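You operate a simulated robot arm through the tools that you are given. There is no shell and no other tool. Be economical: measure what you need, move in short steps, check, and stop when the job is done.

You run a simulated robot arm. Do the job below in one go: nothing can be reset, and whatever is moved stays where it is left.

JOB
Press the blue lip seal flush into the cover on the lever press.
Fine: fingers stay out from under the ram; the lever ends up and the slide drawn out.

It is judged by the outcome, as a careful person would: the job done as asked, and still so three seconds after it is handed in. It fails if anything else is knocked over, pushed out of place, dropped, spilled or broken. A push-on lid holds only when it is set on centred and level and pressed home; a screw cap is set on level and turned clockwise until tight.

ROBOT AND FRAMES
A 6-joint arm with a two-finger parallel gripper, fixed in place. Base frame: the origin is at the foot of the arm, x ahead of it, y to its left, z up; the work surface is at about z = 0. Readings come in m, rad, newtons and seconds.
With the tool pointing down near the work surface it reaches from about 0.18 to 0.46 m from the base axis. Its first joint turns from -1.222 to 1.222 rad. Payload 1.9 kg.
The tool frame sits at the grasp point between the pads (the TCP): z along the fingers, y along the line on which they close. The tips reach 0.023 m beyond it. Largest opening 0.094 m; finger width 0.038, thickness 0.01; the body of the gripper, 0.054 by 0.096 m, starts 0.039 m behind the TCP.
Orientation is told as [roll, pitch, yaw] about the base's x, y, z axes, in that order, counted from this pose: with the fingers straight down and closing along the base's y, the tool's x points along the base's -x, its y along +y and its z along -z.

CONTROLS
- The arm moves only by the tool send_rows. Its arguments are lists of equal length, an entry for each row: "claw": the opening, from 0 (shut) to 1 (fully open); "slide": the shift along the tool's x, y, z in units of 100 mm (1.0 is 100 mm), a list of three; "turn": the turn, a rotation vector about the tool's x, y, z in units of 45 degrees (1.0 is 45 degrees), a list of three. In form: {"claw": [claw, ...], "slide": [[dx, dy, dz], ...], "turn": [[wx, wy, wz], ...]}. A call has 1 to 12 rows; each row is the pose to reach, as a shift and turn from the pose commanded when the call began, along the tool's axes at that moment. A call with a number of a shift or a turn outside -1 to 1 is refused whole. Each row takes 0.2 s and may step no farther than 0.05 m and 0.15 rad from the row before; otherwise, or with a gripper value out of range, the whole call is refused. Where a pose cannot be reached the arm comes as near as it can. A force on the tool above 90 N (or 10 N above the force at the start of the call, whichever is more), or a blocked arm, ends the call early, and 0.2 s more pass. The fingers move at their own pace (about 0.108 m/s each) and stop on an object; they squeeze with about 33 N. The grip force told is the motor's: it shows also when the fingers shut on nothing. Time passes only in rows, and 0.2 s behind the last, so rows that repeat a pose let the fingers close. It gives the time, the measured TCP pose, the force on the tool (base axes), the opening and the grip force at its end, in the units of the frame above (readings bear some noise).
- Cameras (640 x 400 px; columns grow to the right, rows downward): "scene" is fixed at [0.056, 0.3059, 0.4497]; the picture's right is [-0.79, -0.61, 0.00], its down [-0.20, 0.26, -0.95] and it looks along [0.57, -0.75, -0.32] (base axes); focal length 214 px, centre (320, 200). "wrist" rides on the gripper at [-0.039, 0, -0.044] in the tool frame; the picture's right is [0.00, -1.00, 0.00], its down [0.97, 0.00, -0.24] and it looks along [0.24, 0.00, 0.97] (tool axes); focal length 218 px, centre (320, 200). There is no depth. A picture from a camera that has moved, and an enlarged one, comes with that camera's place and axes in the base frame and with its lens.
- capture(camera): a new picture of that camera. No time passes.
- inspect(camera, box): a new picture of the part [left, top, right, bottom] of that camera's present view, enlarged. No time passes.
- hand_in(): hands the job in; it is judged then, once.

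Go step by step. Nothing tells you positions but the pictures and the camera data: compare them with the known pose of the tool, close in by small moves and look again before you grip or let go. The budget is 120 turns and 76 pictures, counting those below and the enlarged ones. Unless the task says otherwise, let go and move clear before handing in, and close with one line.

The tools are called after "Request:" as a command line: name --argument value ..., lists and objects as JSON in quotes. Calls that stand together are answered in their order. send_rows: Moves the arm, as the interface text tells. Its arguments: {"type":"object","properties":{"claw":{"type":"array","items":{"type":"number"}},"slide":{"type":"array","items":{"type":"array","items":{"type":"number"}}},"turn":{"type":"array","items":{"type":"array","items":{"type":"number"}}}},"required":["claw","slide","turn"]} The other tools are called the same way: capture (camera) takes a picture; inspect (camera, box) takes an enlarged picture of a part of a camera's view; hand_in () hands the job in.

At the start:

```text
clock: 0.0
tcp_pos: [0.2239, 0.0153, 0.4585]
orientation: [0.001, -0.001, 0.0]
wrist_force: [1.4, 0.3, 0.4]
grip_width: 0.094
finger_force: 0.2
```

scene: 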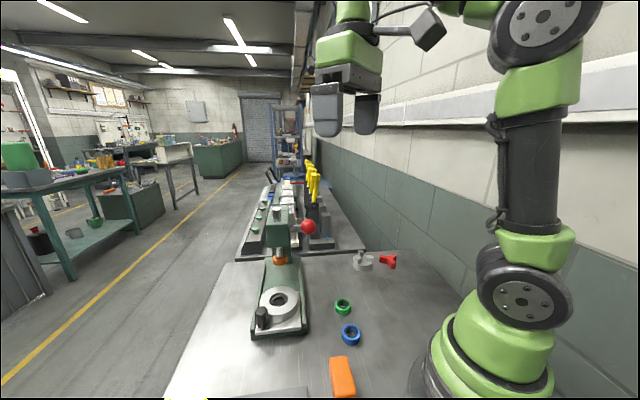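
wrist: 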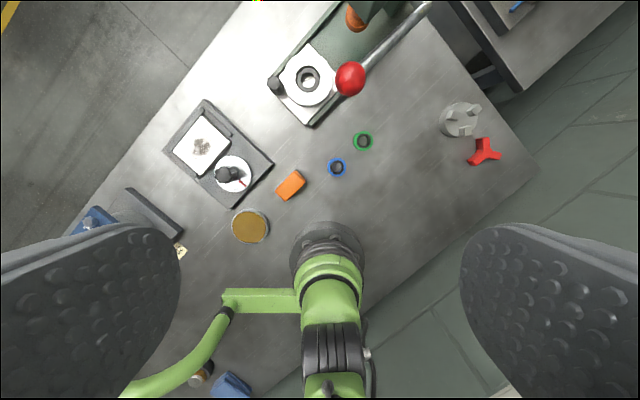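

I see the lever press ahead with the cover on its slide, and the blue seal, a green seal and other parts on the bench. I'll look at these more closely before moving.

Request:
inspect --camera "scene" --box '[220, 190, 420, 350]'

Request:
inspect --camera "wrist" --box '[240, 0, 460, 200]'

```text
2.50 times, centred on (320, 270) of scene
camera zoom: at [0.056, 0.3059, 0.4497], right [-0.79, -0.61, 0.0], down [-0.2, 0.26, -0.95], along [0.57, -0.75, -0.32], focal length 536 px, centre (320, 25)
```

zoom: 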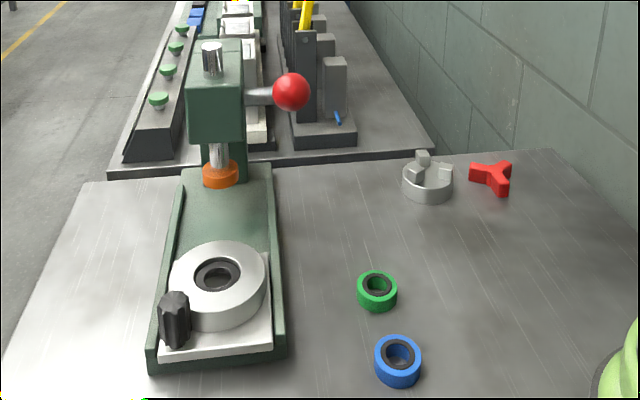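

```text
2.00 times, centred on (350, 100) of wrist
camera zoom: at [0.2647, 0.0154, 0.503], right [0.0, -1.0, 0.0], down [-0.97, 0.0, 0.24], along [-0.24, 0.0, -0.97], focal length 436 px, centre (260, 400)
```

zoom: 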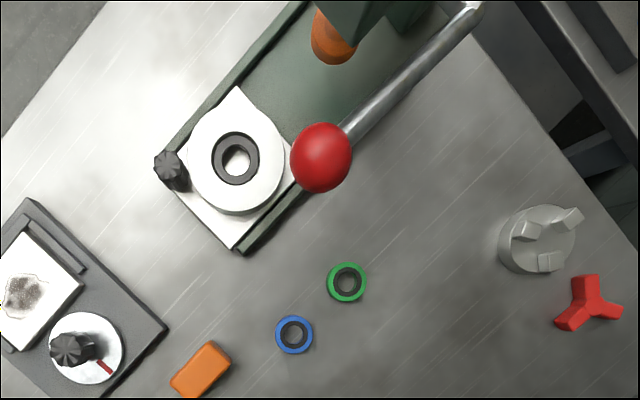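

The blue seal is near (0.217, -0.023), the cover bore near (0.386, 0.036), and the ram near (0.457, -0.04). The lever ball is near (0.332, -0.016, 0.25), so I'll go down over the seal in stages.

Request:
send_rows --claw '[1, 1, 1]' --slide '[[0.03, -0.15, 0.35], [0.06, -0.3, 0.7], [0.07, -0.38, 1.0]]' --turn '[[0, 0, 0], [0, 0, 0], [0, 0, 0]]'

Request:
send_rows --claw '[1, 1, 1]' --slide '[[0, 0, 0.35], [0, 0, 0.7], [0, 0, 1.0]]' --turn '[[0, 0, 0], [0, 0, 0], [0, 0, 0]]'

Request:
capture --camera "wrist"

```text
clock: 0.8
tcp_pos: [0.2179, -0.0217, 0.3573]
orientation: [0.001, -0.004, -0.001]
wrist_force: [0.3, 0.0, 0.6]
grip_width: 0.0942
finger_force: 0.0
```

```text
clock: 1.6
tcp_pos: [0.2174, -0.0217, 0.2594]
orientation: [0.001, 0.0, 0.0]
wrist_force: [-0.1, 0.2, -0.4]
grip_width: 0.094
finger_force: 0.0
```

```text
71 pictures are left
camera wrist: at [0.2569, -0.0218, 0.3038], right [0.0, -1.0, 0.0], down [-0.97, 0.0, 0.24], along [-0.24, 0.0, -0.97], focal length 218 px, centre (320, 200)
```

wrist: 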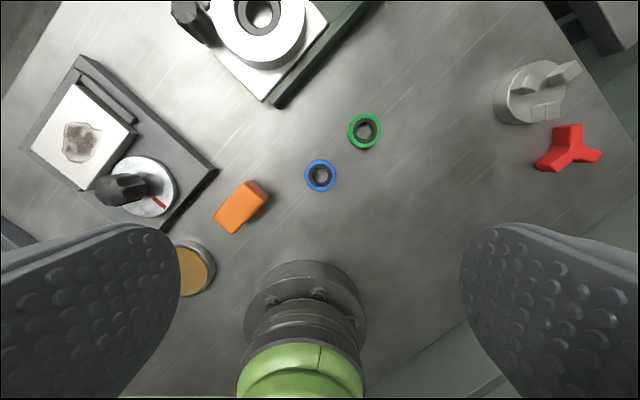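

The seal is almost directly below the tool, at about (0.2195, -0.022). I'll go lower and look again.

Request:
send_rows --claw '[0.72, 0.72, 0.72, 0.72]' --slide '[[-0.01, 0, 0.4], [-0.02, 0, 0.8], [-0.02, 0, 1.0], [-0.02, 0, 1.0]]' --turn '[[0, 0, 0], [0, 0, 0], [0, 0, 0], [0, 0, 0]]'

Request:
send_rows --claw '[0.72, 0.72]' --slide '[[0, 0, 0.3], [0, 0, 0.5]]' --turn '[[0, 0, 0], [0, 0, 0]]'

Request:
capture --camera "wrist"

Request:
inspect --camera "scene" --box '[300, 270, 420, 360]'

```text
clock: 2.6
tcp_pos: [0.2214, -0.0205, 0.1595]
orientation: [0.003, -0.001, -0.003]
wrist_force: [1.2, -0.3, -0.2]
grip_width: 0.0677
finger_force: 0.0
```

```text
clock: 3.2
tcp_pos: [0.2211, -0.0194, 0.1077]
orientation: [0.002, -0.002, 0.001]
wrist_force: [-0.3, 0.8, 0.6]
grip_width: 0.0678
finger_force: 0.1
```

```text
70 pictures are left
camera wrist: at [0.2601, -0.0205, 0.1525], right [0.0, -1.0, 0.0], down [-0.97, 0.0, 0.24], along [-0.24, 0.0, -0.97], focal length 218 px, centre (320, 200)
```

wrist: 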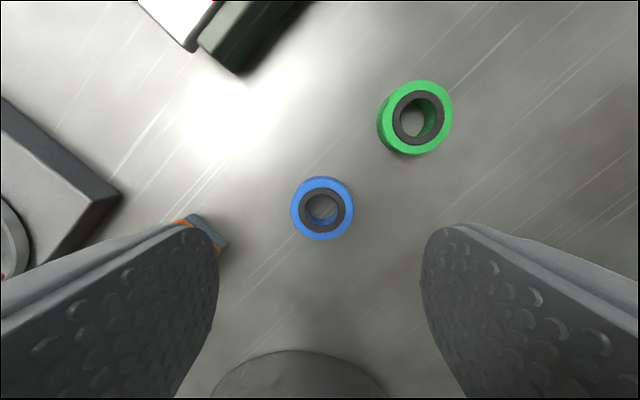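

```text
4.44 times, centred on (360, 315) of scene
camera zoom: at [0.056, 0.3059, 0.4497], right [-0.79, -0.61, 0.0], down [-0.2, 0.26, -0.95], along [0.57, -0.75, -0.32], focal length 953 px, centre (142, -311)
```

zoom: 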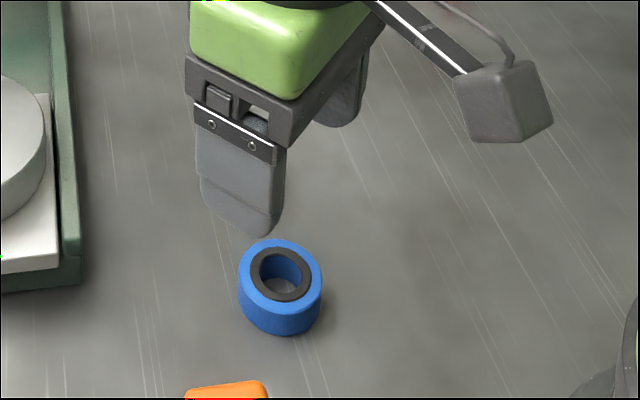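

The blue seal is about 40 mm across and 20 mm tall, centred at (0.222, -0.022). I'll lower to grip its upper half.

Request:
send_rows --claw '[0.72, 0.72, 0.72, 0.2, 0.2, 0.2]' --slide '[[-0.01, -0.01, 0.35], [-0.01, -0.01, 0.6], [-0.01, -0.01, 0.75], [-0.01, -0.01, 0.75], [-0.01, -0.01, 0.75], [-0.01, -0.01, 0.75]]' --turn '[[0, 0, 0], [0, 0, 0], [0, 0, 0], [0, 0, 0], [0, 0, 0], [0, 0, 0]]'

Request:
capture --camera "wrist"

Request:
inspect --camera "scene" --box '[300, 270, 420, 360]'

```text
clock: 4.6
tcp_pos: [0.2221, -0.0228, 0.0329]
orientation: [0.002, -0.002, 0.0]
wrist_force: [-0.4, -0.4, 0.1]
grip_width: 0.0381
finger_force: 33.1
```

```text
68 pictures are left
camera wrist: at [0.2613, -0.0227, 0.0781], right [0.0, -1.0, 0.0], down [-0.97, 0.0, 0.24], along [-0.24, 0.0, -0.97], focal length 218 px, centre (320, 200)
```

wrist: 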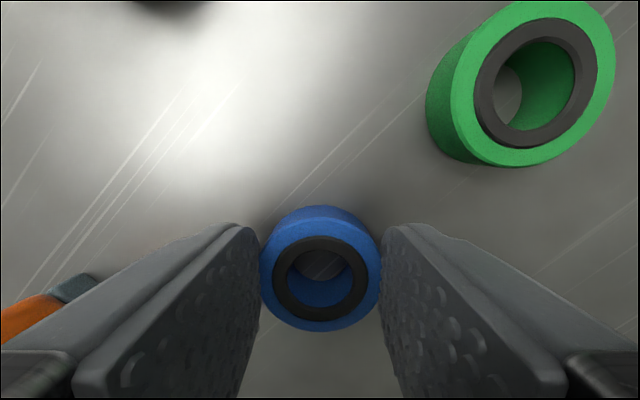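

```text
4.44 times, centred on (360, 315) of scene
camera zoom: at [0.056, 0.3059, 0.4497], right [-0.79, -0.61, 0.0], down [-0.2, 0.26, -0.95], along [0.57, -0.75, -0.32], focal length 953 px, centre (142, -311)
```

zoom: 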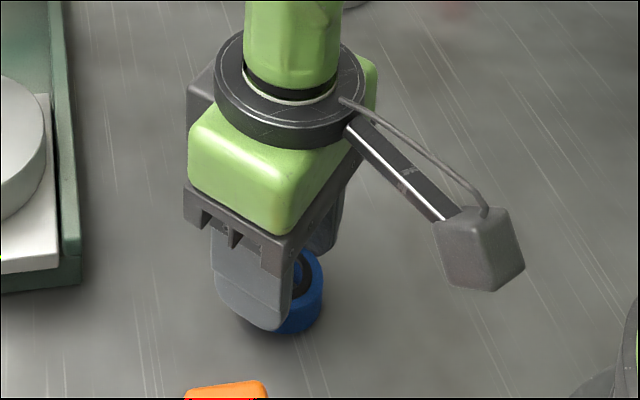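

I have the seal, with the grip at 38 mm. I'll lift it, then go round on the left, clear of the lever ball, while turning the gripper to line up with the press.

Request:
send_rows --claw '[0.2, 0.2, 0.2, 0.2, 0.2]' --slide '[[0, 0, -0.3], [0, 0, -0.6], [0, 0.3, -0.9], [0, 0.6, -1], [0, 0.9, -1]]' --turn '[[0, 0, 0], [0, 0, 0], [0, 0, 0.15], [0, 0, 0.3], [0, 0, 0.45]]'

Request:
capture --camera "scene"

```text
clock: 5.8
tcp_pos: [0.2216, 0.0703, 0.1314]
orientation: [0.002, 0.0, -0.357]
wrist_force: [1.4, 0.6, 0.3]
grip_width: 0.038
finger_force: 32.5
```

```text
66 pictures are left
```

scene: 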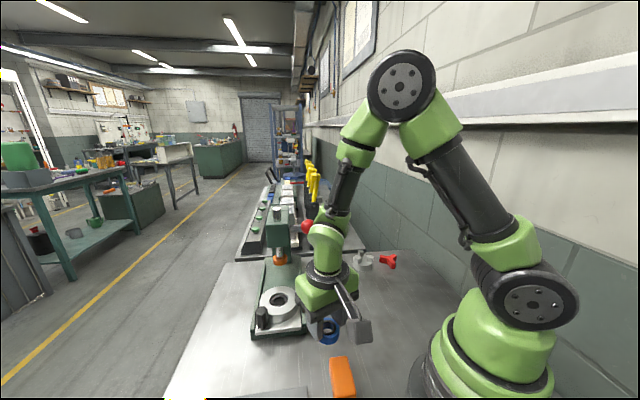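

The seal is held level and nothing is in the way. I'll carry on forward on the left side of the press and finish the turn to -45°.

Request:
send_rows --claw '[0.2, 0.2, 0.2, 0.2]' --slide '[[-0.22, 0.11, 0], [-0.44, 0.22, 0], [-0.66, 0.33, 0], [-0.883, 0.436, 0]]' --turn '[[0, 0, 0.15], [0, 0, 0.3], [0, 0, 0.45], [0, 0, 0.55]]'

Request:
capture --camera "wrist"

Request:
capture --camera "scene"

```text
clock: 6.8
tcp_pos: [0.3191, 0.0776, 0.1325]
orientation: [0.002, -0.001, -0.787]
wrist_force: [0.3, -0.4, 0.1]
grip_width: 0.038
finger_force: 33.0
```

```text
65 pictures are left
camera wrist: at [0.3476, 0.0503, 0.1769], right [-0.71, -0.71, 0.0], down [-0.69, 0.69, 0.24], along [-0.17, 0.17, -0.97], focal length 218 px, centre (320, 200)
```

wrist: 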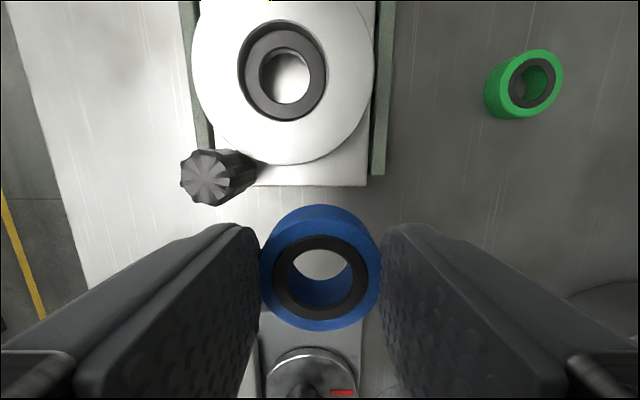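

```text
64 pictures are left
```

scene: 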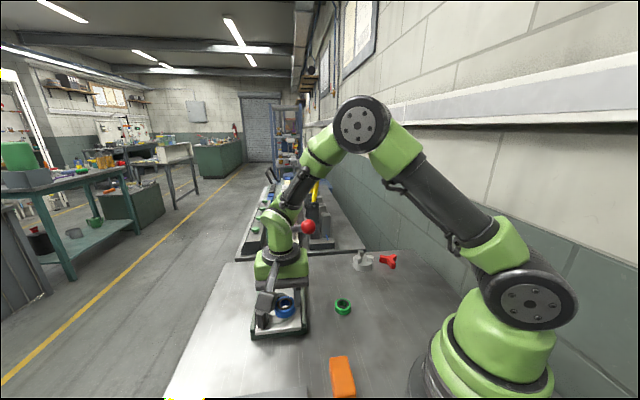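

The press axis is exactly at 45°, and the cover bore shows at about (0.388, 0.036). I'll enlarge it to read the bore's shape.

Request:
inspect --camera "wrist" --box '[180, 0, 400, 180]'

```text
2.22 times, centred on (290, 90) of wrist
camera zoom: at [0.3476, 0.0503, 0.1769], right [-0.71, -0.71, 0.0], down [-0.69, 0.69, 0.24], along [-0.17, 0.17, -0.97], focal length 485 px, centre (387, 444)
```

zoom: 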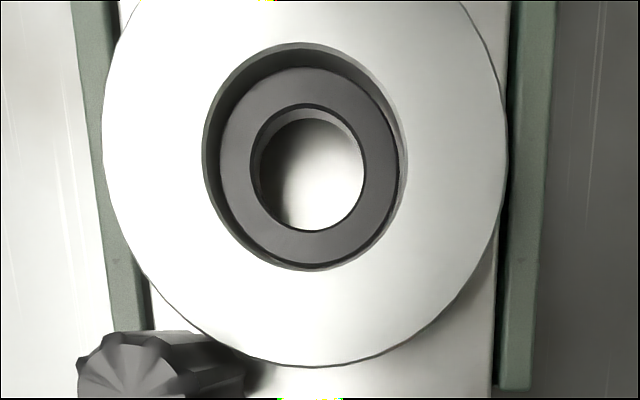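

Before placing the seal, I'll move so the wrist camera looks straight down into the bore. That gives a true reading of its centre, width and depth.

Request:
send_rows --claw '[0.2, 0.2]' --slide '[[-0.2, 0.09, 0], [-0.38, 0.18, 0]]' --turn '[[0, 0, 0], [0, 0, 0]]'

Request:
inspect --camera "wrist" --box '[200, 60, 440, 210]'

Request:
capture --camera "wrist"

Request:
inspect --camera "scene" --box '[230, 190, 350, 340]'

```text
clock: 7.4
tcp_pos: [0.3583, 0.0631, 0.1332]
orientation: [0.001, 0.001, -0.786]
wrist_force: [-0.2, -0.9, -0.3]
grip_width: 0.038
finger_force: 33.7
```

```text
2.67 times, centred on (320, 135) of wrist
camera zoom: at [0.3864, 0.0358, 0.1772], right [-0.71, -0.71, 0.0], down [-0.69, 0.69, 0.24], along [-0.17, 0.17, -0.97], focal length 582 px, centre (320, 373)
```

zoom: 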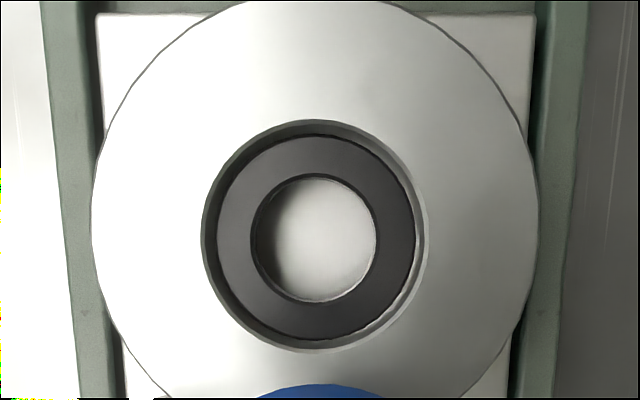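

```text
61 pictures are left
camera wrist: at [0.3864, 0.0358, 0.1772], right [-0.71, -0.71, 0.0], down [-0.69, 0.69, 0.24], along [-0.17, 0.17, -0.97], focal length 218 px, centre (320, 200)
```

wrist: 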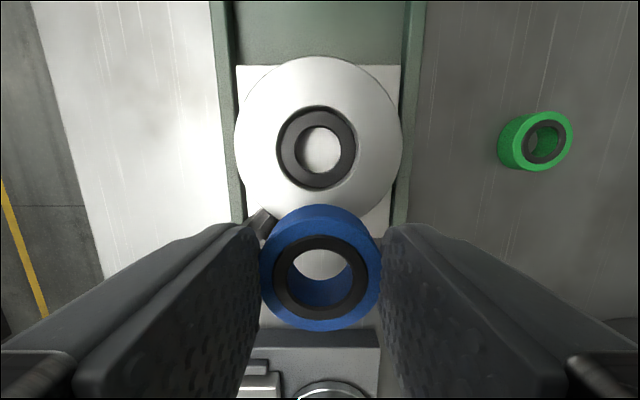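

```text
2.67 times, centred on (290, 265) of scene
camera zoom: at [0.056, 0.3059, 0.4497], right [-0.79, -0.61, 0.0], down [-0.2, 0.26, -0.95], along [0.57, -0.75, -0.32], focal length 572 px, centre (400, 27)
```

zoom: 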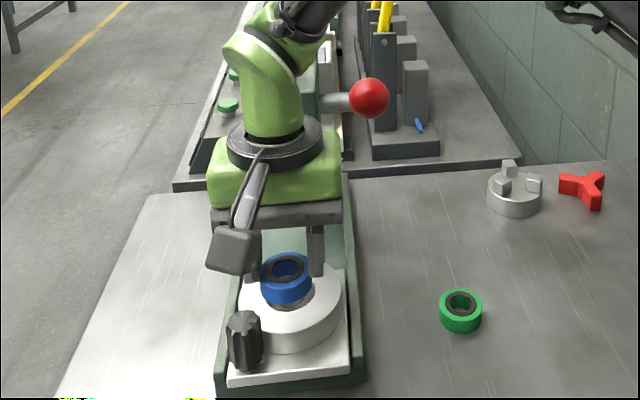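

The bore centre works out at about (0.386, 0.0376), with the cover's top near z = 0.057. I'll move over it and lower to just above the bore, then check.

Request:
send_rows --claw '[0.2, 0.2, 0.2]' --slide '[[-0.376, 0.011, 0], [-0.376, 0.011, 0.2], [-0.376, 0.011, 0.36]]' --turn '[[0, 0, 0], [0, 0, 0], [0, 0, 0]]'

Request:
capture --camera "wrist"

Request:
inspect --camera "scene" --box '[230, 190, 350, 340]'

```text
clock: 8.2
tcp_pos: [0.3864, 0.0384, 0.0978]
orientation: [0.001, -0.001, -0.785]
wrist_force: [0.2, 0.8, -0.1]
grip_width: 0.038
finger_force: 33.2
```

```text
59 pictures are left
camera wrist: at [0.4142, 0.0096, 0.1425], right [-0.71, -0.71, 0.0], down [-0.69, 0.69, 0.24], along [-0.17, 0.17, -0.97], focal length 218 px, centre (320, 200)
```

wrist: 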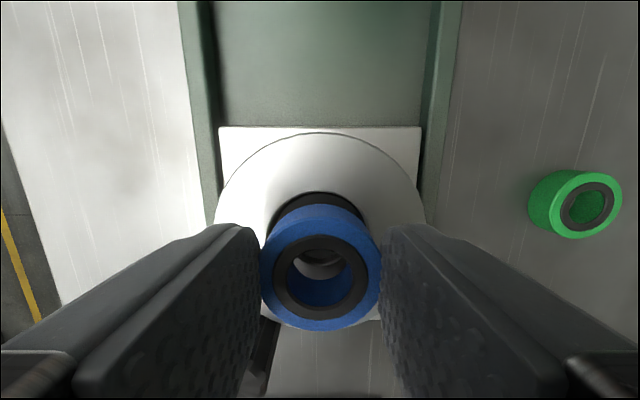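

```text
2.67 times, centred on (290, 265) of scene
camera zoom: at [0.056, 0.3059, 0.4497], right [-0.79, -0.61, 0.0], down [-0.2, 0.26, -0.95], along [0.57, -0.75, -0.32], focal length 572 px, centre (400, 27)
```

zoom: 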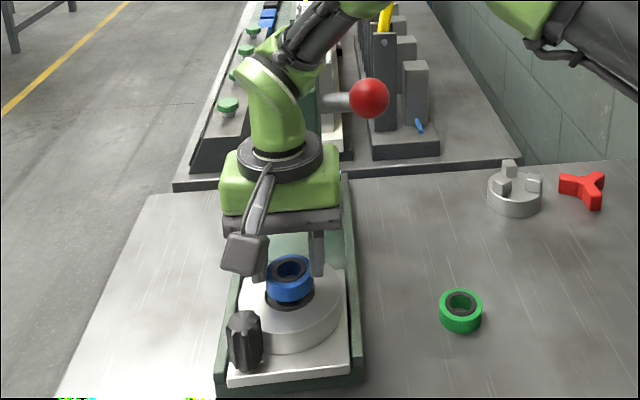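

The seal is centred over the bore on both axes, so I'll lower it gently into the mouth.

Request:
send_rows --claw '[0.2, 0.2, 0.2, 0.2]' --slide '[[0, 0, 0.04], [0, 0, 0.08], [0, 0, 0.11], [0, 0, 0.14]]' --turn '[[0, 0, 0], [0, 0, 0], [0, 0, 0], [0, 0, 0]]'

Request:
inspect --camera "wrist" --box '[220, 120, 420, 340]'

Request:
inspect --camera "scene" --box '[240, 240, 340, 340]'

```text
clock: 9.2
tcp_pos: [0.388, 0.0368, 0.0844]
orientation: [0.002, 0.0, -0.785]
wrist_force: [-2.2, -1.2, 3.9]
grip_width: 0.038
finger_force: 32.9
```

```text
1.82 times, centred on (320, 230) of wrist
camera zoom: at [0.415, 0.0093, 0.1287], right [-0.71, -0.71, 0.0], down [-0.69, 0.69, 0.24], along [-0.17, 0.17, -0.97], focal length 397 px, centre (320, 146)
```

zoom: 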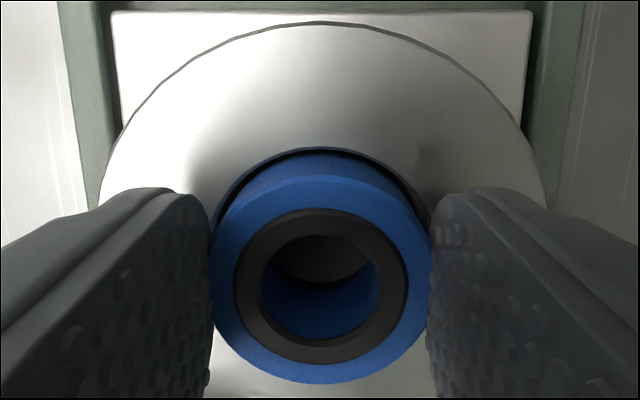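

```text
4.00 times, centred on (290, 290) of scene
camera zoom: at [0.056, 0.3059, 0.4497], right [-0.79, -0.61, 0.0], down [-0.2, 0.26, -0.95], along [0.57, -0.75, -0.32], focal length 858 px, centre (440, -160)
```

zoom: 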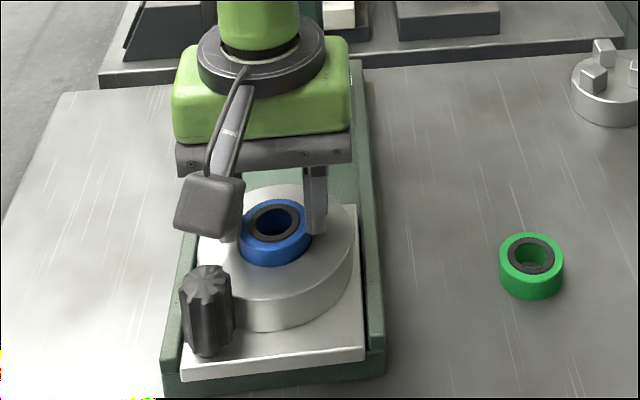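

The seal has entered the bore mouth, with a slight gap on the right and light contact on the left. I'll shift 1 mm to the right and lower a little more.

Request:
send_rows --claw '[0.2, 0.2, 0.2]' --slide '[[0, -0.01, 0], [0, -0.01, 0.015], [0, -0.01, 0.03]]' --turn '[[0, 0, 0], [0, 0, 0], [0, 0, 0]]'

Request:
inspect --camera "wrist" --box '[220, 120, 420, 340]'

```text
clock: 10.0
tcp_pos: [0.387, 0.0372, 0.0823]
orientation: [0.005, -0.004, -0.785]
wrist_force: [0.1, -3.0, 18.5]
grip_width: 0.0379
finger_force: 32.4
```

```text
1.82 times, centred on (320, 230) of wrist
camera zoom: at [0.4149, 0.0086, 0.1256], right [-0.71, -0.71, 0.0], down [-0.69, 0.69, 0.24], along [-0.17, 0.17, -0.97], focal length 397 px, centre (320, 146)
```

zoom: 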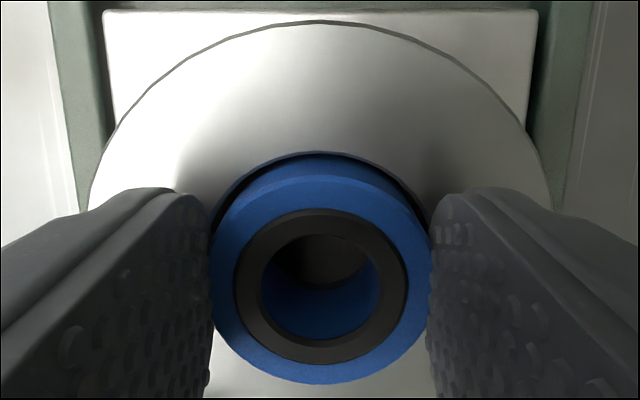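

Contact has built to 18 N, so the seal is seated in the lead-in and centred. I'll let go and lift straight up.

Request:
send_rows --claw '[0.6, 0.6, 0.6, 0.6, 0.6, 0.6]' --slide '[[0, 0, -0.01], [0, 0, -0.01], [0, 0, -0.2], [0, 0, -0.4], [0, 0, -0.6], [0.4, 0, -0.6]]' --turn '[[0, 0, 0], [0, 0, 0], [0, 0, 0], [0, 0, 0], [0, 0, 0], [0, 0, 0]]'

Request:
inspect --camera "wrist" --box '[200, 60, 440, 210]'

Request:
inspect --camera "scene" --box '[230, 190, 350, 340]'

```text
clock: 11.4
tcp_pos: [0.3563, 0.0639, 0.1417]
orientation: [0.003, -0.001, -0.786]
wrist_force: [-0.3, -0.6, 1.0]
grip_width: 0.0564
finger_force: 0.0
```

```text
2.67 times, centred on (320, 135) of wrist
camera zoom: at [0.3842, 0.0358, 0.1859], right [-0.71, -0.71, 0.0], down [-0.69, 0.69, 0.24], along [-0.17, 0.17, -0.97], focal length 582 px, centre (320, 373)
```

zoom: 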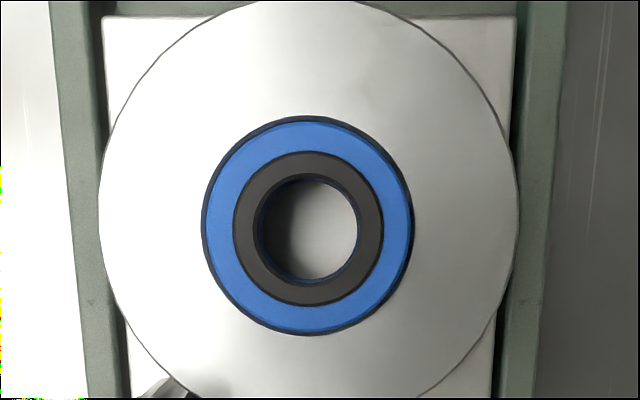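

```text
2.67 times, centred on (290, 265) of scene
camera zoom: at [0.0561, 0.3059, 0.4497], right [-0.79, -0.61, 0.0], down [-0.2, 0.26, -0.95], along [0.57, -0.75, -0.32], focal length 572 px, centre (400, 27)
```

zoom: 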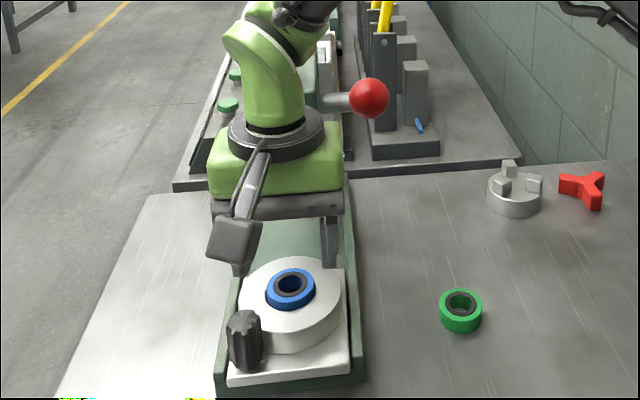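

The seal sits concentric and level in the bore. Next I'll grip the black knob, near (0.377, 0.094), tilting the tool back about 30° so the gripper body stays clear of the press head.

Request:
send_rows --claw '[0.6, 0.6, 0.55, 0.5]' --slide '[[0.2, 0.15, 0], [0.43, 0.357, 0], [0.43, 0.357, 0], [0.43, 0.357, 0]]' --turn '[[0, -0.16, 0], [0, -0.33, 0], [0, -0.5, 0], [0, -0.667, 0]]'

Request:
capture --camera "wrist"

Request:
capture --camera "scene"

```text
clock: 12.4
tcp_pos: [0.3525, 0.1203, 0.1407]
orientation: [0.003, -0.527, -0.788]
wrist_force: [0.5, -0.1, 0.4]
grip_width: 0.0472
finger_force: 0.0
```

```text
52 pictures are left
camera wrist: at [0.3608, 0.1117, 0.1988], right [-0.71, -0.71, 0.0], down [-0.68, 0.68, -0.28], along [0.2, -0.2, -0.96], focal length 218 px, centre (320, 200)
```

wrist: 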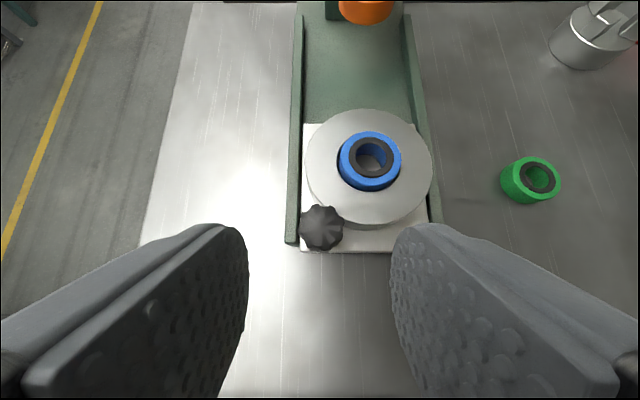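

```text
51 pictures are left
```

scene: 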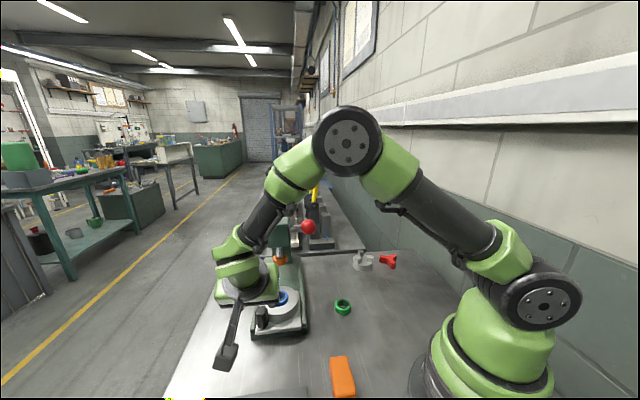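

The knob sits exactly between the fingers. I'll advance along the tool axis onto it, then look before closing.

Request:
send_rows --claw '[0.5, 0.5, 0.5]' --slide '[[0.015, 0, 0.25], [0.03, 0, 0.5], [0.043, 0, 0.665]]' --turn '[[0, 0, 0], [0, 0, 0], [0, 0, 0]]'

Request:
capture --camera "wrist"

Request:
inspect --camera "scene" --box '[190, 190, 350, 380]'

```text
clock: 13.2
tcp_pos: [0.3737, 0.0989, 0.0807]
orientation: [0.005, -0.525, -0.787]
wrist_force: [0.6, 1.0, 1.3]
grip_width: 0.0473
finger_force: 0.1
```

```text
50 pictures are left
camera wrist: at [0.3827, 0.0899, 0.1394], right [-0.71, -0.71, 0.0], down [-0.68, 0.68, -0.28], along [0.2, -0.19, -0.96], focal length 218 px, centre (320, 200)
```

wrist: 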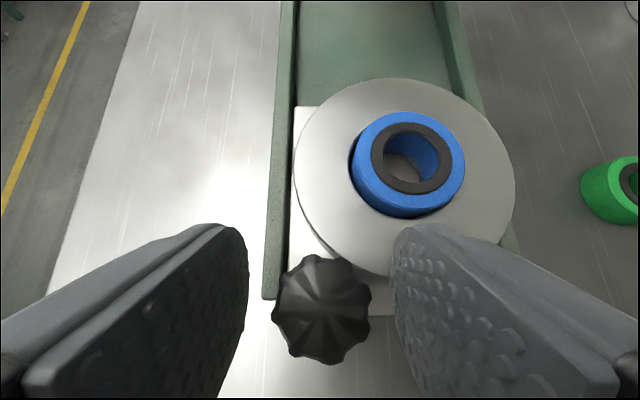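

```text
2.11 times, centred on (270, 285) of scene
camera zoom: at [0.056, 0.3059, 0.4497], right [-0.79, -0.61, 0.0], down [-0.2, 0.26, -0.95], along [0.57, -0.75, -0.32], focal length 452 px, centre (425, 21)
```

zoom: 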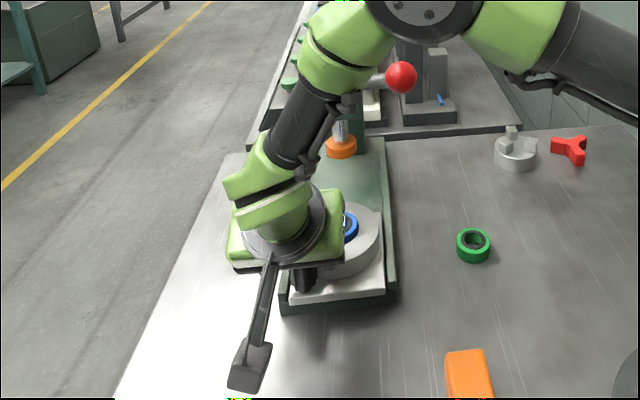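

The fingers straddle the knob and clear both cover and seal. I'll close on it.

Request:
send_rows --claw '[0.1, 0.1, 0.1]' --slide '[[0, 0, 0], [0, 0, 0], [0, 0, 0]]' --turn '[[0, 0, 0], [0, 0, 0], [0, 0, 0]]'

Request:
capture --camera "wrist"

```text
clock: 14.0
tcp_pos: [0.3732, 0.0981, 0.081]
orientation: [0.001, -0.525, -0.786]
wrist_force: [-1.7, -3.4, -1.7]
grip_width: 0.0257
finger_force: 45.2
```

```text
48 pictures are left
camera wrist: at [0.3824, 0.0898, 0.1393], right [-0.71, -0.71, 0.0], down [-0.68, 0.68, -0.28], along [0.2, -0.2, -0.96], focal length 218 px, centre (320, 200)
```

wrist: 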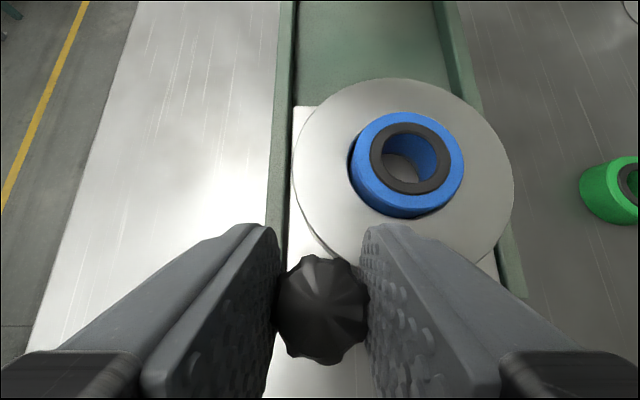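

The knob is held at 25.7 mm. I'll push the slide in along its axis, starting with a short test of 40 mm.

Request:
send_rows --claw '[0.1, 0.1, 0.1, 0.1]' --slide '[[-0.0865, 0, 0.05], [-0.173, 0, 0.1], [-0.26, 0, 0.15], [-0.346, 0, 0.2]]' --turn '[[0, 0, 0], [0, 0, 0], [0, 0, 0], [0, 0, 0]]'

Request:
capture --camera "wrist"

Request:
capture --camera "scene"

```text
clock: 15.0
tcp_pos: [0.4009, 0.0716, 0.0811]
orientation: [-0.002, -0.525, -0.79]
wrist_force: [-22.1, -20.5, 11.7]
grip_width: 0.0259
finger_force: 44.7
```

```text
47 pictures are left
camera wrist: at [0.4098, 0.0625, 0.1393], right [-0.71, -0.7, 0.0], down [-0.68, 0.68, -0.28], along [0.2, -0.2, -0.96], focal length 218 px, centre (320, 200)
```

wrist: 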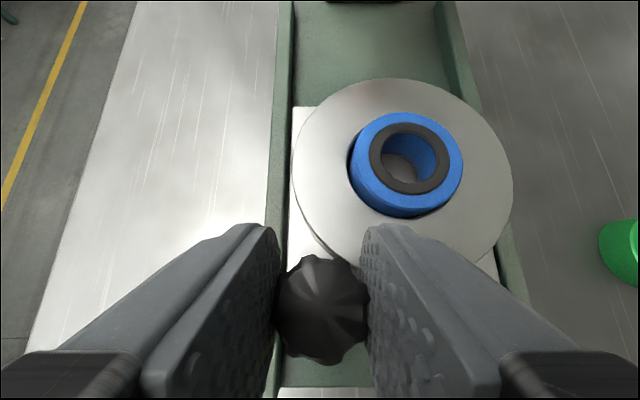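

```text
46 pictures are left
```

scene: 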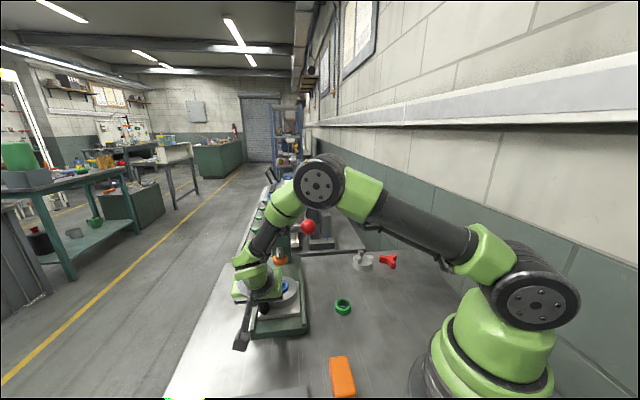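

The slide moves, but the guide is pulling the tool sideways, about 30 N toward the right. I'll ease the path 2 mm that way and continue.

Request:
send_rows --claw '[0.1, 0.1, 0.1, 0.1]' --slide '[[0, -0.02, 0], [-0.087, -0.02, 0.05], [-0.173, -0.02, 0.1], [-0.26, -0.02, 0.15]]' --turn '[[0, 0, 0], [0, 0, 0], [0, 0, 0], [0, 0, 0]]'

Request:
capture --camera "wrist"

Request:
capture --camera "scene"

```text
clock: 16.0
tcp_pos: [0.4224, 0.0499, 0.0823]
orientation: [0.004, -0.525, -0.787]
wrist_force: [1.5, 4.1, -5.0]
grip_width: 0.0256
finger_force: 45.5
```

```text
45 pictures are left
camera wrist: at [0.4308, 0.0412, 0.1393], right [-0.71, -0.71, 0.0], down [-0.68, 0.68, -0.28], along [0.2, -0.19, -0.96], focal length 218 px, centre (320, 200)
```

wrist: 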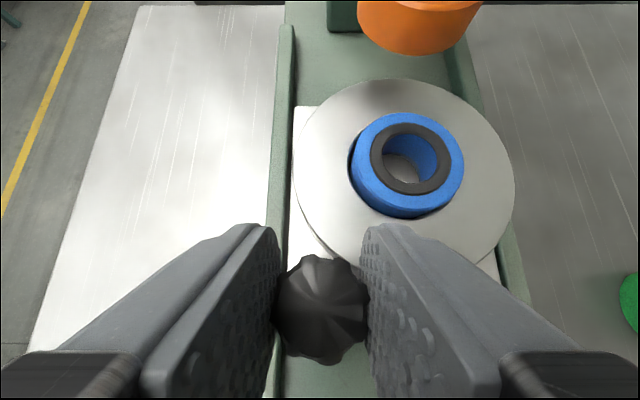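

```text
44 pictures are left
```

scene: 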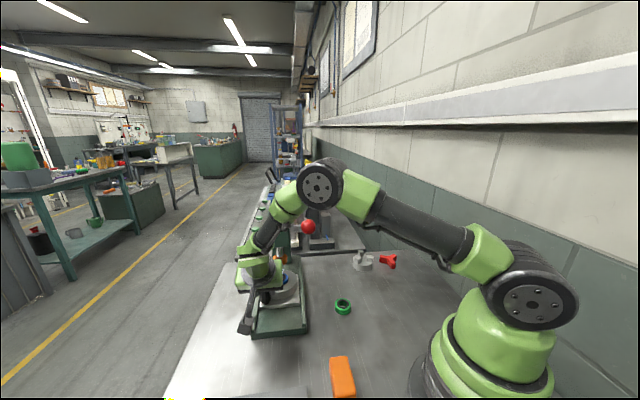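

70 mm done with little side force. The ram foot is now just ahead and still above the seal, so I'll creep the rest of the way.

Request:
send_rows --claw '[0.1, 0.1, 0.1]' --slide '[[-0.07, 0, 0.04], [-0.13, 0, 0.075], [-0.19, 0, 0.11]]' --turn '[[0, 0, 0], [0, 0, 0], [0, 0, 0]]'

Request:
capture --camera "wrist"

Request:
inspect --camera "scene" --box '[210, 180, 370, 350]'

```text
clock: 16.8
tcp_pos: [0.4377, 0.034, 0.0813]
orientation: [0.003, -0.526, -0.785]
wrist_force: [9.6, 10.9, -8.7]
grip_width: 0.0259
finger_force: 45.2
```

```text
43 pictures are left
camera wrist: at [0.4465, 0.0255, 0.1394], right [-0.71, -0.71, 0.0], down [-0.68, 0.68, -0.28], along [0.2, -0.19, -0.96], focal length 218 px, centre (320, 200)
```

wrist: 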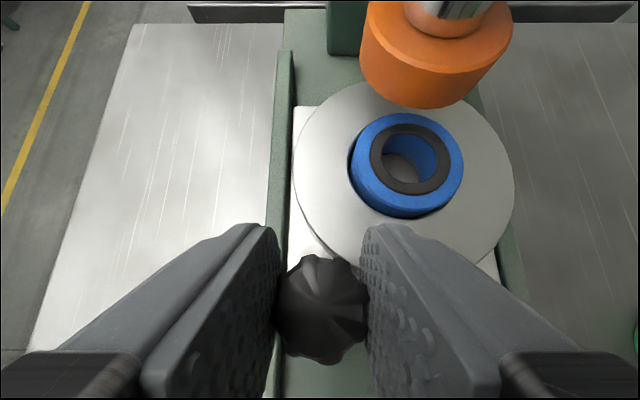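

```text
2.35 times, centred on (290, 265) of scene
camera zoom: at [0.0561, 0.3059, 0.4497], right [-0.79, -0.61, 0.0], down [-0.2, 0.26, -0.95], along [0.57, -0.75, -0.32], focal length 505 px, centre (391, 47)
```

zoom: 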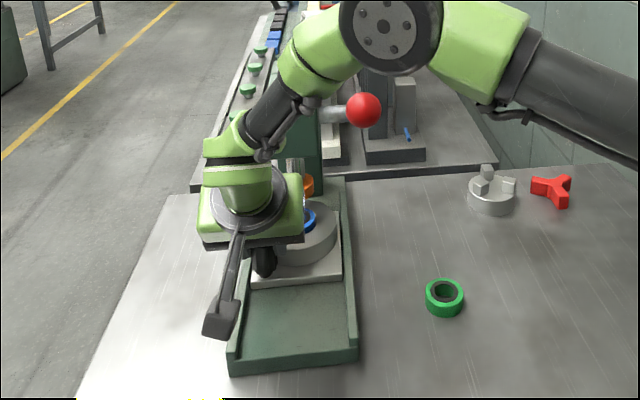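

About 15 mm is left to bring the bore under the ram axis. I'll continue slowly, correcting 1 mm sideways.

Request:
send_rows --claw '[0.1, 0.1, 0.1, 0.1]' --slide '[[-0.03, 0.01, 0.017], [-0.06, 0.01, 0.035], [-0.09, 0.01, 0.052], [-0.112, 0.01, 0.065]]' --turn '[[0, 0, 0], [0, 0, 0], [0, 0, 0], [0, 0, 0]]'

Request:
capture --camera "wrist"

```text
clock: 17.8
tcp_pos: [0.4474, 0.0258, 0.0821]
orientation: [0.005, -0.526, -0.788]
wrist_force: [1.9, 3.8, 3.3]
grip_width: 0.0259
finger_force: 45.3
```

```text
41 pictures are left
camera wrist: at [0.4558, 0.0162, 0.1394], right [-0.71, -0.71, 0.0], down [-0.68, 0.68, -0.28], along [0.2, -0.2, -0.96], focal length 218 px, centre (320, 200)
```

wrist: 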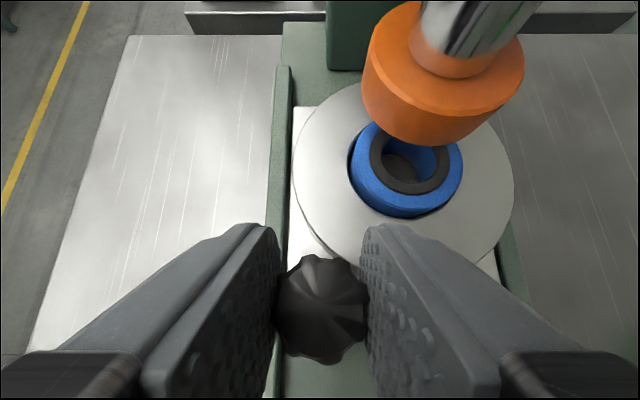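

The bore is about 5 mm short of the ram axis, so I'll nudge forward in tiny steps and watch for the end stop.

Request:
send_rows --claw '[0.1, 0.1, 0.1]' --slide '[[-0.017, 0, 0.01], [-0.035, 0, 0.02], [-0.052, 0, 0.03]]' --turn '[[0, 0, 0], [0, 0, 0], [0, 0, 0]]'

Request:
capture --camera "wrist"

```text
clock: 18.6
tcp_pos: [0.4512, 0.0213, 0.0816]
orientation: [0.002, -0.524, -0.787]
wrist_force: [4.1, 5.3, -2.2]
grip_width: 0.0257
finger_force: 44.6
```

```text
40 pictures are left
camera wrist: at [0.46, 0.0121, 0.1394], right [-0.71, -0.71, 0.0], down [-0.68, 0.68, -0.28], along [0.2, -0.2, -0.96], focal length 218 px, centre (320, 200)
```

wrist: 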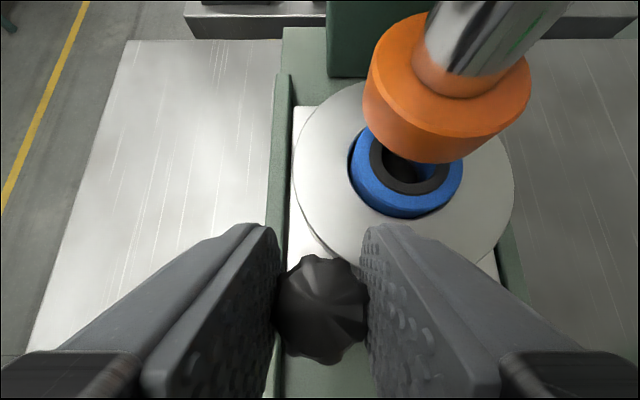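

Still no stop felt, and the ram axis is still about 4 mm ahead. I'll continue in small steps.

Request:
send_rows --claw '[0.1, 0.1, 0.1]' --slide '[[-0.013, 0, 0.0075], [-0.026, 0, 0.015], [-0.039, 0, 0.0225]]' --turn '[[0, 0, 0], [0, 0, 0], [0, 0, 0]]'

Request:
capture --camera "wrist"

Request:
inspect --camera "scene" --box '[230, 210, 330, 310]'

```text
clock: 19.4
tcp_pos: [0.4538, 0.0174, 0.0817]
orientation: [0.001, -0.525, -0.786]
wrist_force: [7.4, 10.2, -9.9]
grip_width: 0.0257
finger_force: 44.8
```

```text
39 pictures are left
camera wrist: at [0.4634, 0.0087, 0.1394], right [-0.71, -0.71, 0.0], down [-0.68, 0.68, -0.28], along [0.2, -0.2, -0.96], focal length 218 px, centre (320, 200)
```

wrist: 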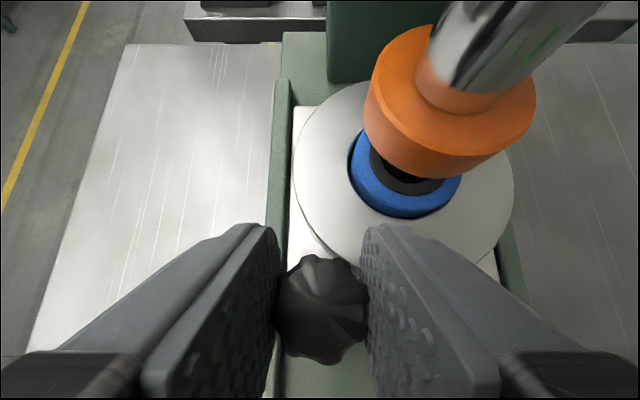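

```text
4.00 times, centred on (280, 260) of scene
camera zoom: at [0.0561, 0.3059, 0.4496], right [-0.79, -0.61, 0.0], down [-0.2, 0.26, -0.95], along [0.57, -0.75, -0.32], focal length 858 px, centre (480, -40)
```

zoom: 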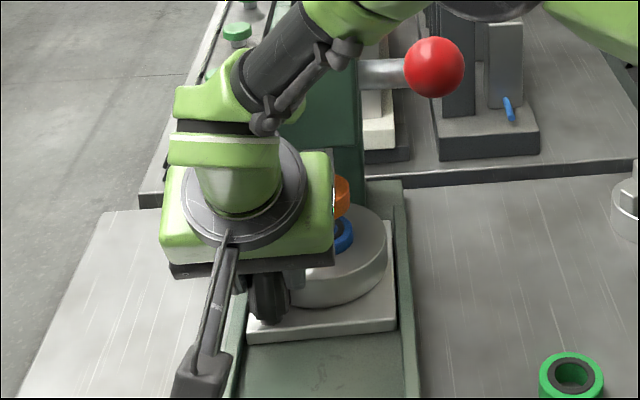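

The seal is now within about 2 mm of the ram axis. I'll press gently on to see whether an end stop is there.

Request:
send_rows --claw '[0.1, 0.1]' --slide '[[-0.013, 0, 0.0075], [-0.026, 0, 0.015]]' --turn '[[0, 0, 0], [0, 0, 0]]'

Request:
inspect --camera "wrist" --box '[270, 0, 550, 240]'

```text
clock: 20.0
tcp_pos: [0.4562, 0.0158, 0.0811]
orientation: [0.001, -0.524, -0.787]
wrist_force: [7.3, 8.4, -8.6]
grip_width: 0.026
finger_force: 45.8
```

```text
1.67 times, centred on (410, 120) of wrist
camera zoom: at [0.4655, 0.0065, 0.1394], right [-0.71, -0.71, 0.0], down [-0.68, 0.68, -0.28], along [0.2, -0.2, -0.96], focal length 364 px, centre (170, 333)
```

zoom: 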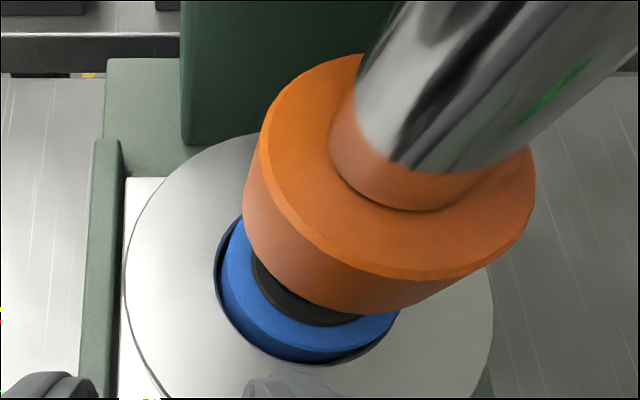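

The vertical-line check puts the seal within about 1 mm of the ram axis. I'll push one more millimetre or two to feel for a stop.

Request:
send_rows --claw '[0.1, 0.1]' --slide '[[-0.009, 0, 0.005], [-0.017, 0, 0.01]]' --turn '[[0, 0, 0], [0, 0, 0]]'

Request:
inspect --camera "wrist" --box '[270, 0, 550, 240]'

```text
clock: 20.6
tcp_pos: [0.4589, 0.0145, 0.0828]
orientation: [0.005, -0.525, -0.79]
wrist_force: [5.3, 8.0, -6.5]
grip_width: 0.0261
finger_force: 45.1
```

```text
1.67 times, centred on (410, 120) of wrist
camera zoom: at [0.4664, 0.0056, 0.1394], right [-0.71, -0.71, 0.0], down [-0.68, 0.68, -0.28], along [0.2, -0.2, -0.96], focal length 364 px, centre (170, 333)
```

zoom: 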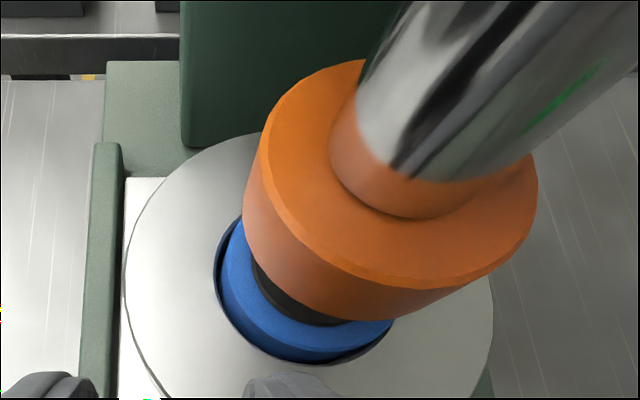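

It looks aligned now. One more small push will tell me whether this is the stop.

Request:
send_rows --claw '[0.1, 0.1]' --slide '[[-0.009, 0, 0.005], [-0.017, 0, 0.01]]' --turn '[[0, 0, 0], [0, 0, 0]]'

Request:
inspect --camera "wrist" --box '[270, 0, 550, 240]'

```text
clock: 21.2
tcp_pos: [0.4593, 0.0146, 0.0818]
orientation: [0.002, -0.523, -0.787]
wrist_force: [-21.2, 18.6, 12.0]
grip_width: 0.0258
finger_force: 45.1
```

```text
1.67 times, centred on (410, 120) of wrist
camera zoom: at [0.4673, 0.0048, 0.1392], right [-0.71, -0.71, 0.0], down [-0.68, 0.68, -0.28], along [0.2, -0.2, -0.96], focal length 364 px, centre (170, 333)
```

zoom: 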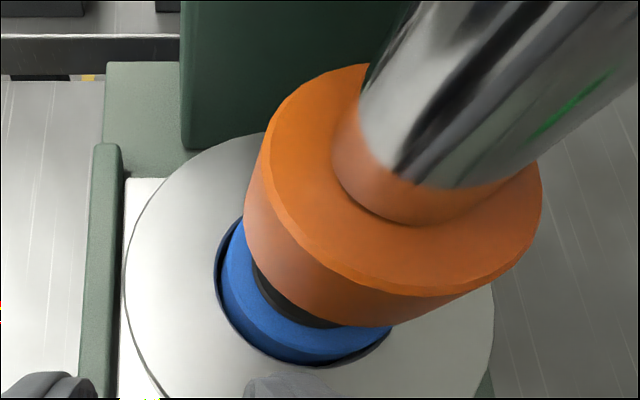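

The force has risen to 28 N along the slide, so it's at its stop with the seal under the ram. I'll relax, open just a little, and back out along the tool axis.

Request:
send_rows --claw '[0.1, 0.38, 0.38, 0.38, 0.38, 0.38]' --slide '[[0.009, 0, -0.005], [0.009, 0, -0.005], [0.009, 0, -0.005], [0.009, 0, -0.2], [0.009, 0, -0.5], [0.009, 0, -0.9]]' --turn '[[0, 0, 0], [0, 0, 0], [0, 0, 0], [0, 0, 0], [0, 0, 0], [0, 0, 0]]'

Request:
capture --camera "wrist"

Request:
capture --camera "scene"

```text
clock: 22.6
tcp_pos: [0.4277, 0.0456, 0.1592]
orientation: [0.0, -0.525, -0.787]
wrist_force: [0.5, 0.4, -1.0]
grip_width: 0.0359
finger_force: 0.0
```

```text
34 pictures are left
camera wrist: at [0.4348, 0.0375, 0.2176], right [-0.71, -0.71, 0.0], down [-0.68, 0.68, -0.28], along [0.2, -0.2, -0.96], focal length 218 px, centre (320, 200)
```

wrist: 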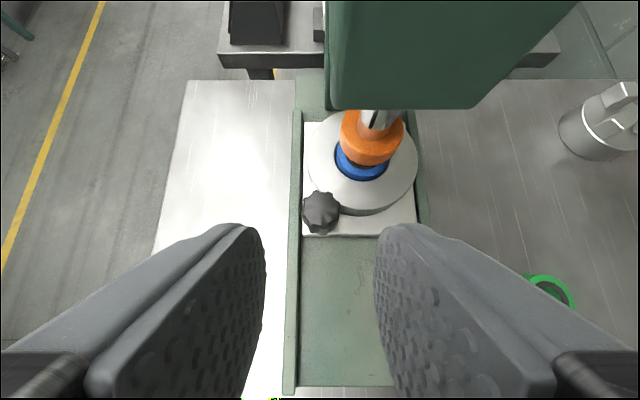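

```text
33 pictures are left
```

scene: 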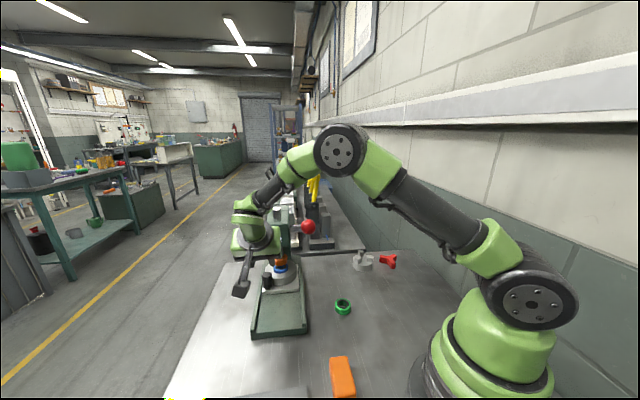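

The slide stays in and the seal is under the ram. I'll back away up and out, level the tool, and look at the lever from above.

Request:
send_rows --claw '[0.3, 0.3, 0.2, 0.1, 0]' --slide '[[0.004, 0, -0.25], [0.008, 0, -0.5], [0.012, 0, -0.75], [0.014, 0, -0.95], [0.014, 0, -0.95]]' --turn '[[0, 0, 0], [0, 0.17, 0], [0, 0.34, 0], [0, 0.51, 0], [0, 0.667, 0]]'

Request:
send_rows --claw '[0, 0, 0, 0]' --slide '[[0.2, 0, -0.2], [0.4, 0, -0.5], [0.6, 0, -0.8], [0.6, 0, -1.0]]' --turn '[[0, 0, 0], [0, 0, 0], [0, 0, 0], [0, 0, 0]]'

Request:
capture --camera "wrist"

Request:
inspect --camera "scene" --box '[230, 180, 350, 330]'

```text
clock: 23.8
tcp_pos: [0.3914, 0.08, 0.2419]
orientation: [0.002, 0.003, -0.786]
wrist_force: [0.5, -0.3, 0.2]
grip_width: 0.0
finger_force: 33.0
```

```text
clock: 24.8
tcp_pos: [0.3501, 0.1229, 0.3417]
orientation: [0.003, -0.001, -0.786]
wrist_force: [-0.8, 0.3, 1.0]
grip_width: 0.0
finger_force: 32.8
```

```text
32 pictures are left
camera wrist: at [0.3774, 0.0949, 0.3845], right [-0.71, -0.71, 0.0], down [-0.69, 0.69, 0.24], along [-0.17, 0.17, -0.97], focal length 218 px, centre (320, 200)
```

wrist: 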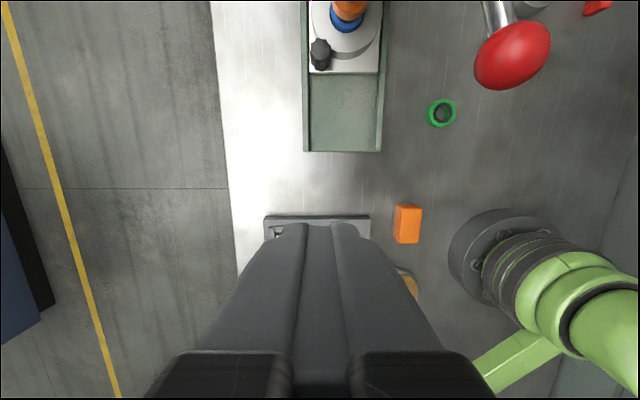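

```text
2.67 times, centred on (290, 255) of scene
camera zoom: at [0.056, 0.3059, 0.4497], right [-0.79, -0.61, 0.0], down [-0.2, 0.26, -0.95], along [0.57, -0.75, -0.32], focal length 572 px, centre (400, 53)
```

zoom: 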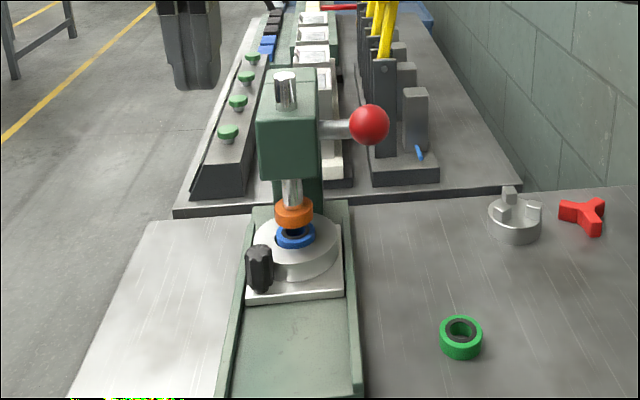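

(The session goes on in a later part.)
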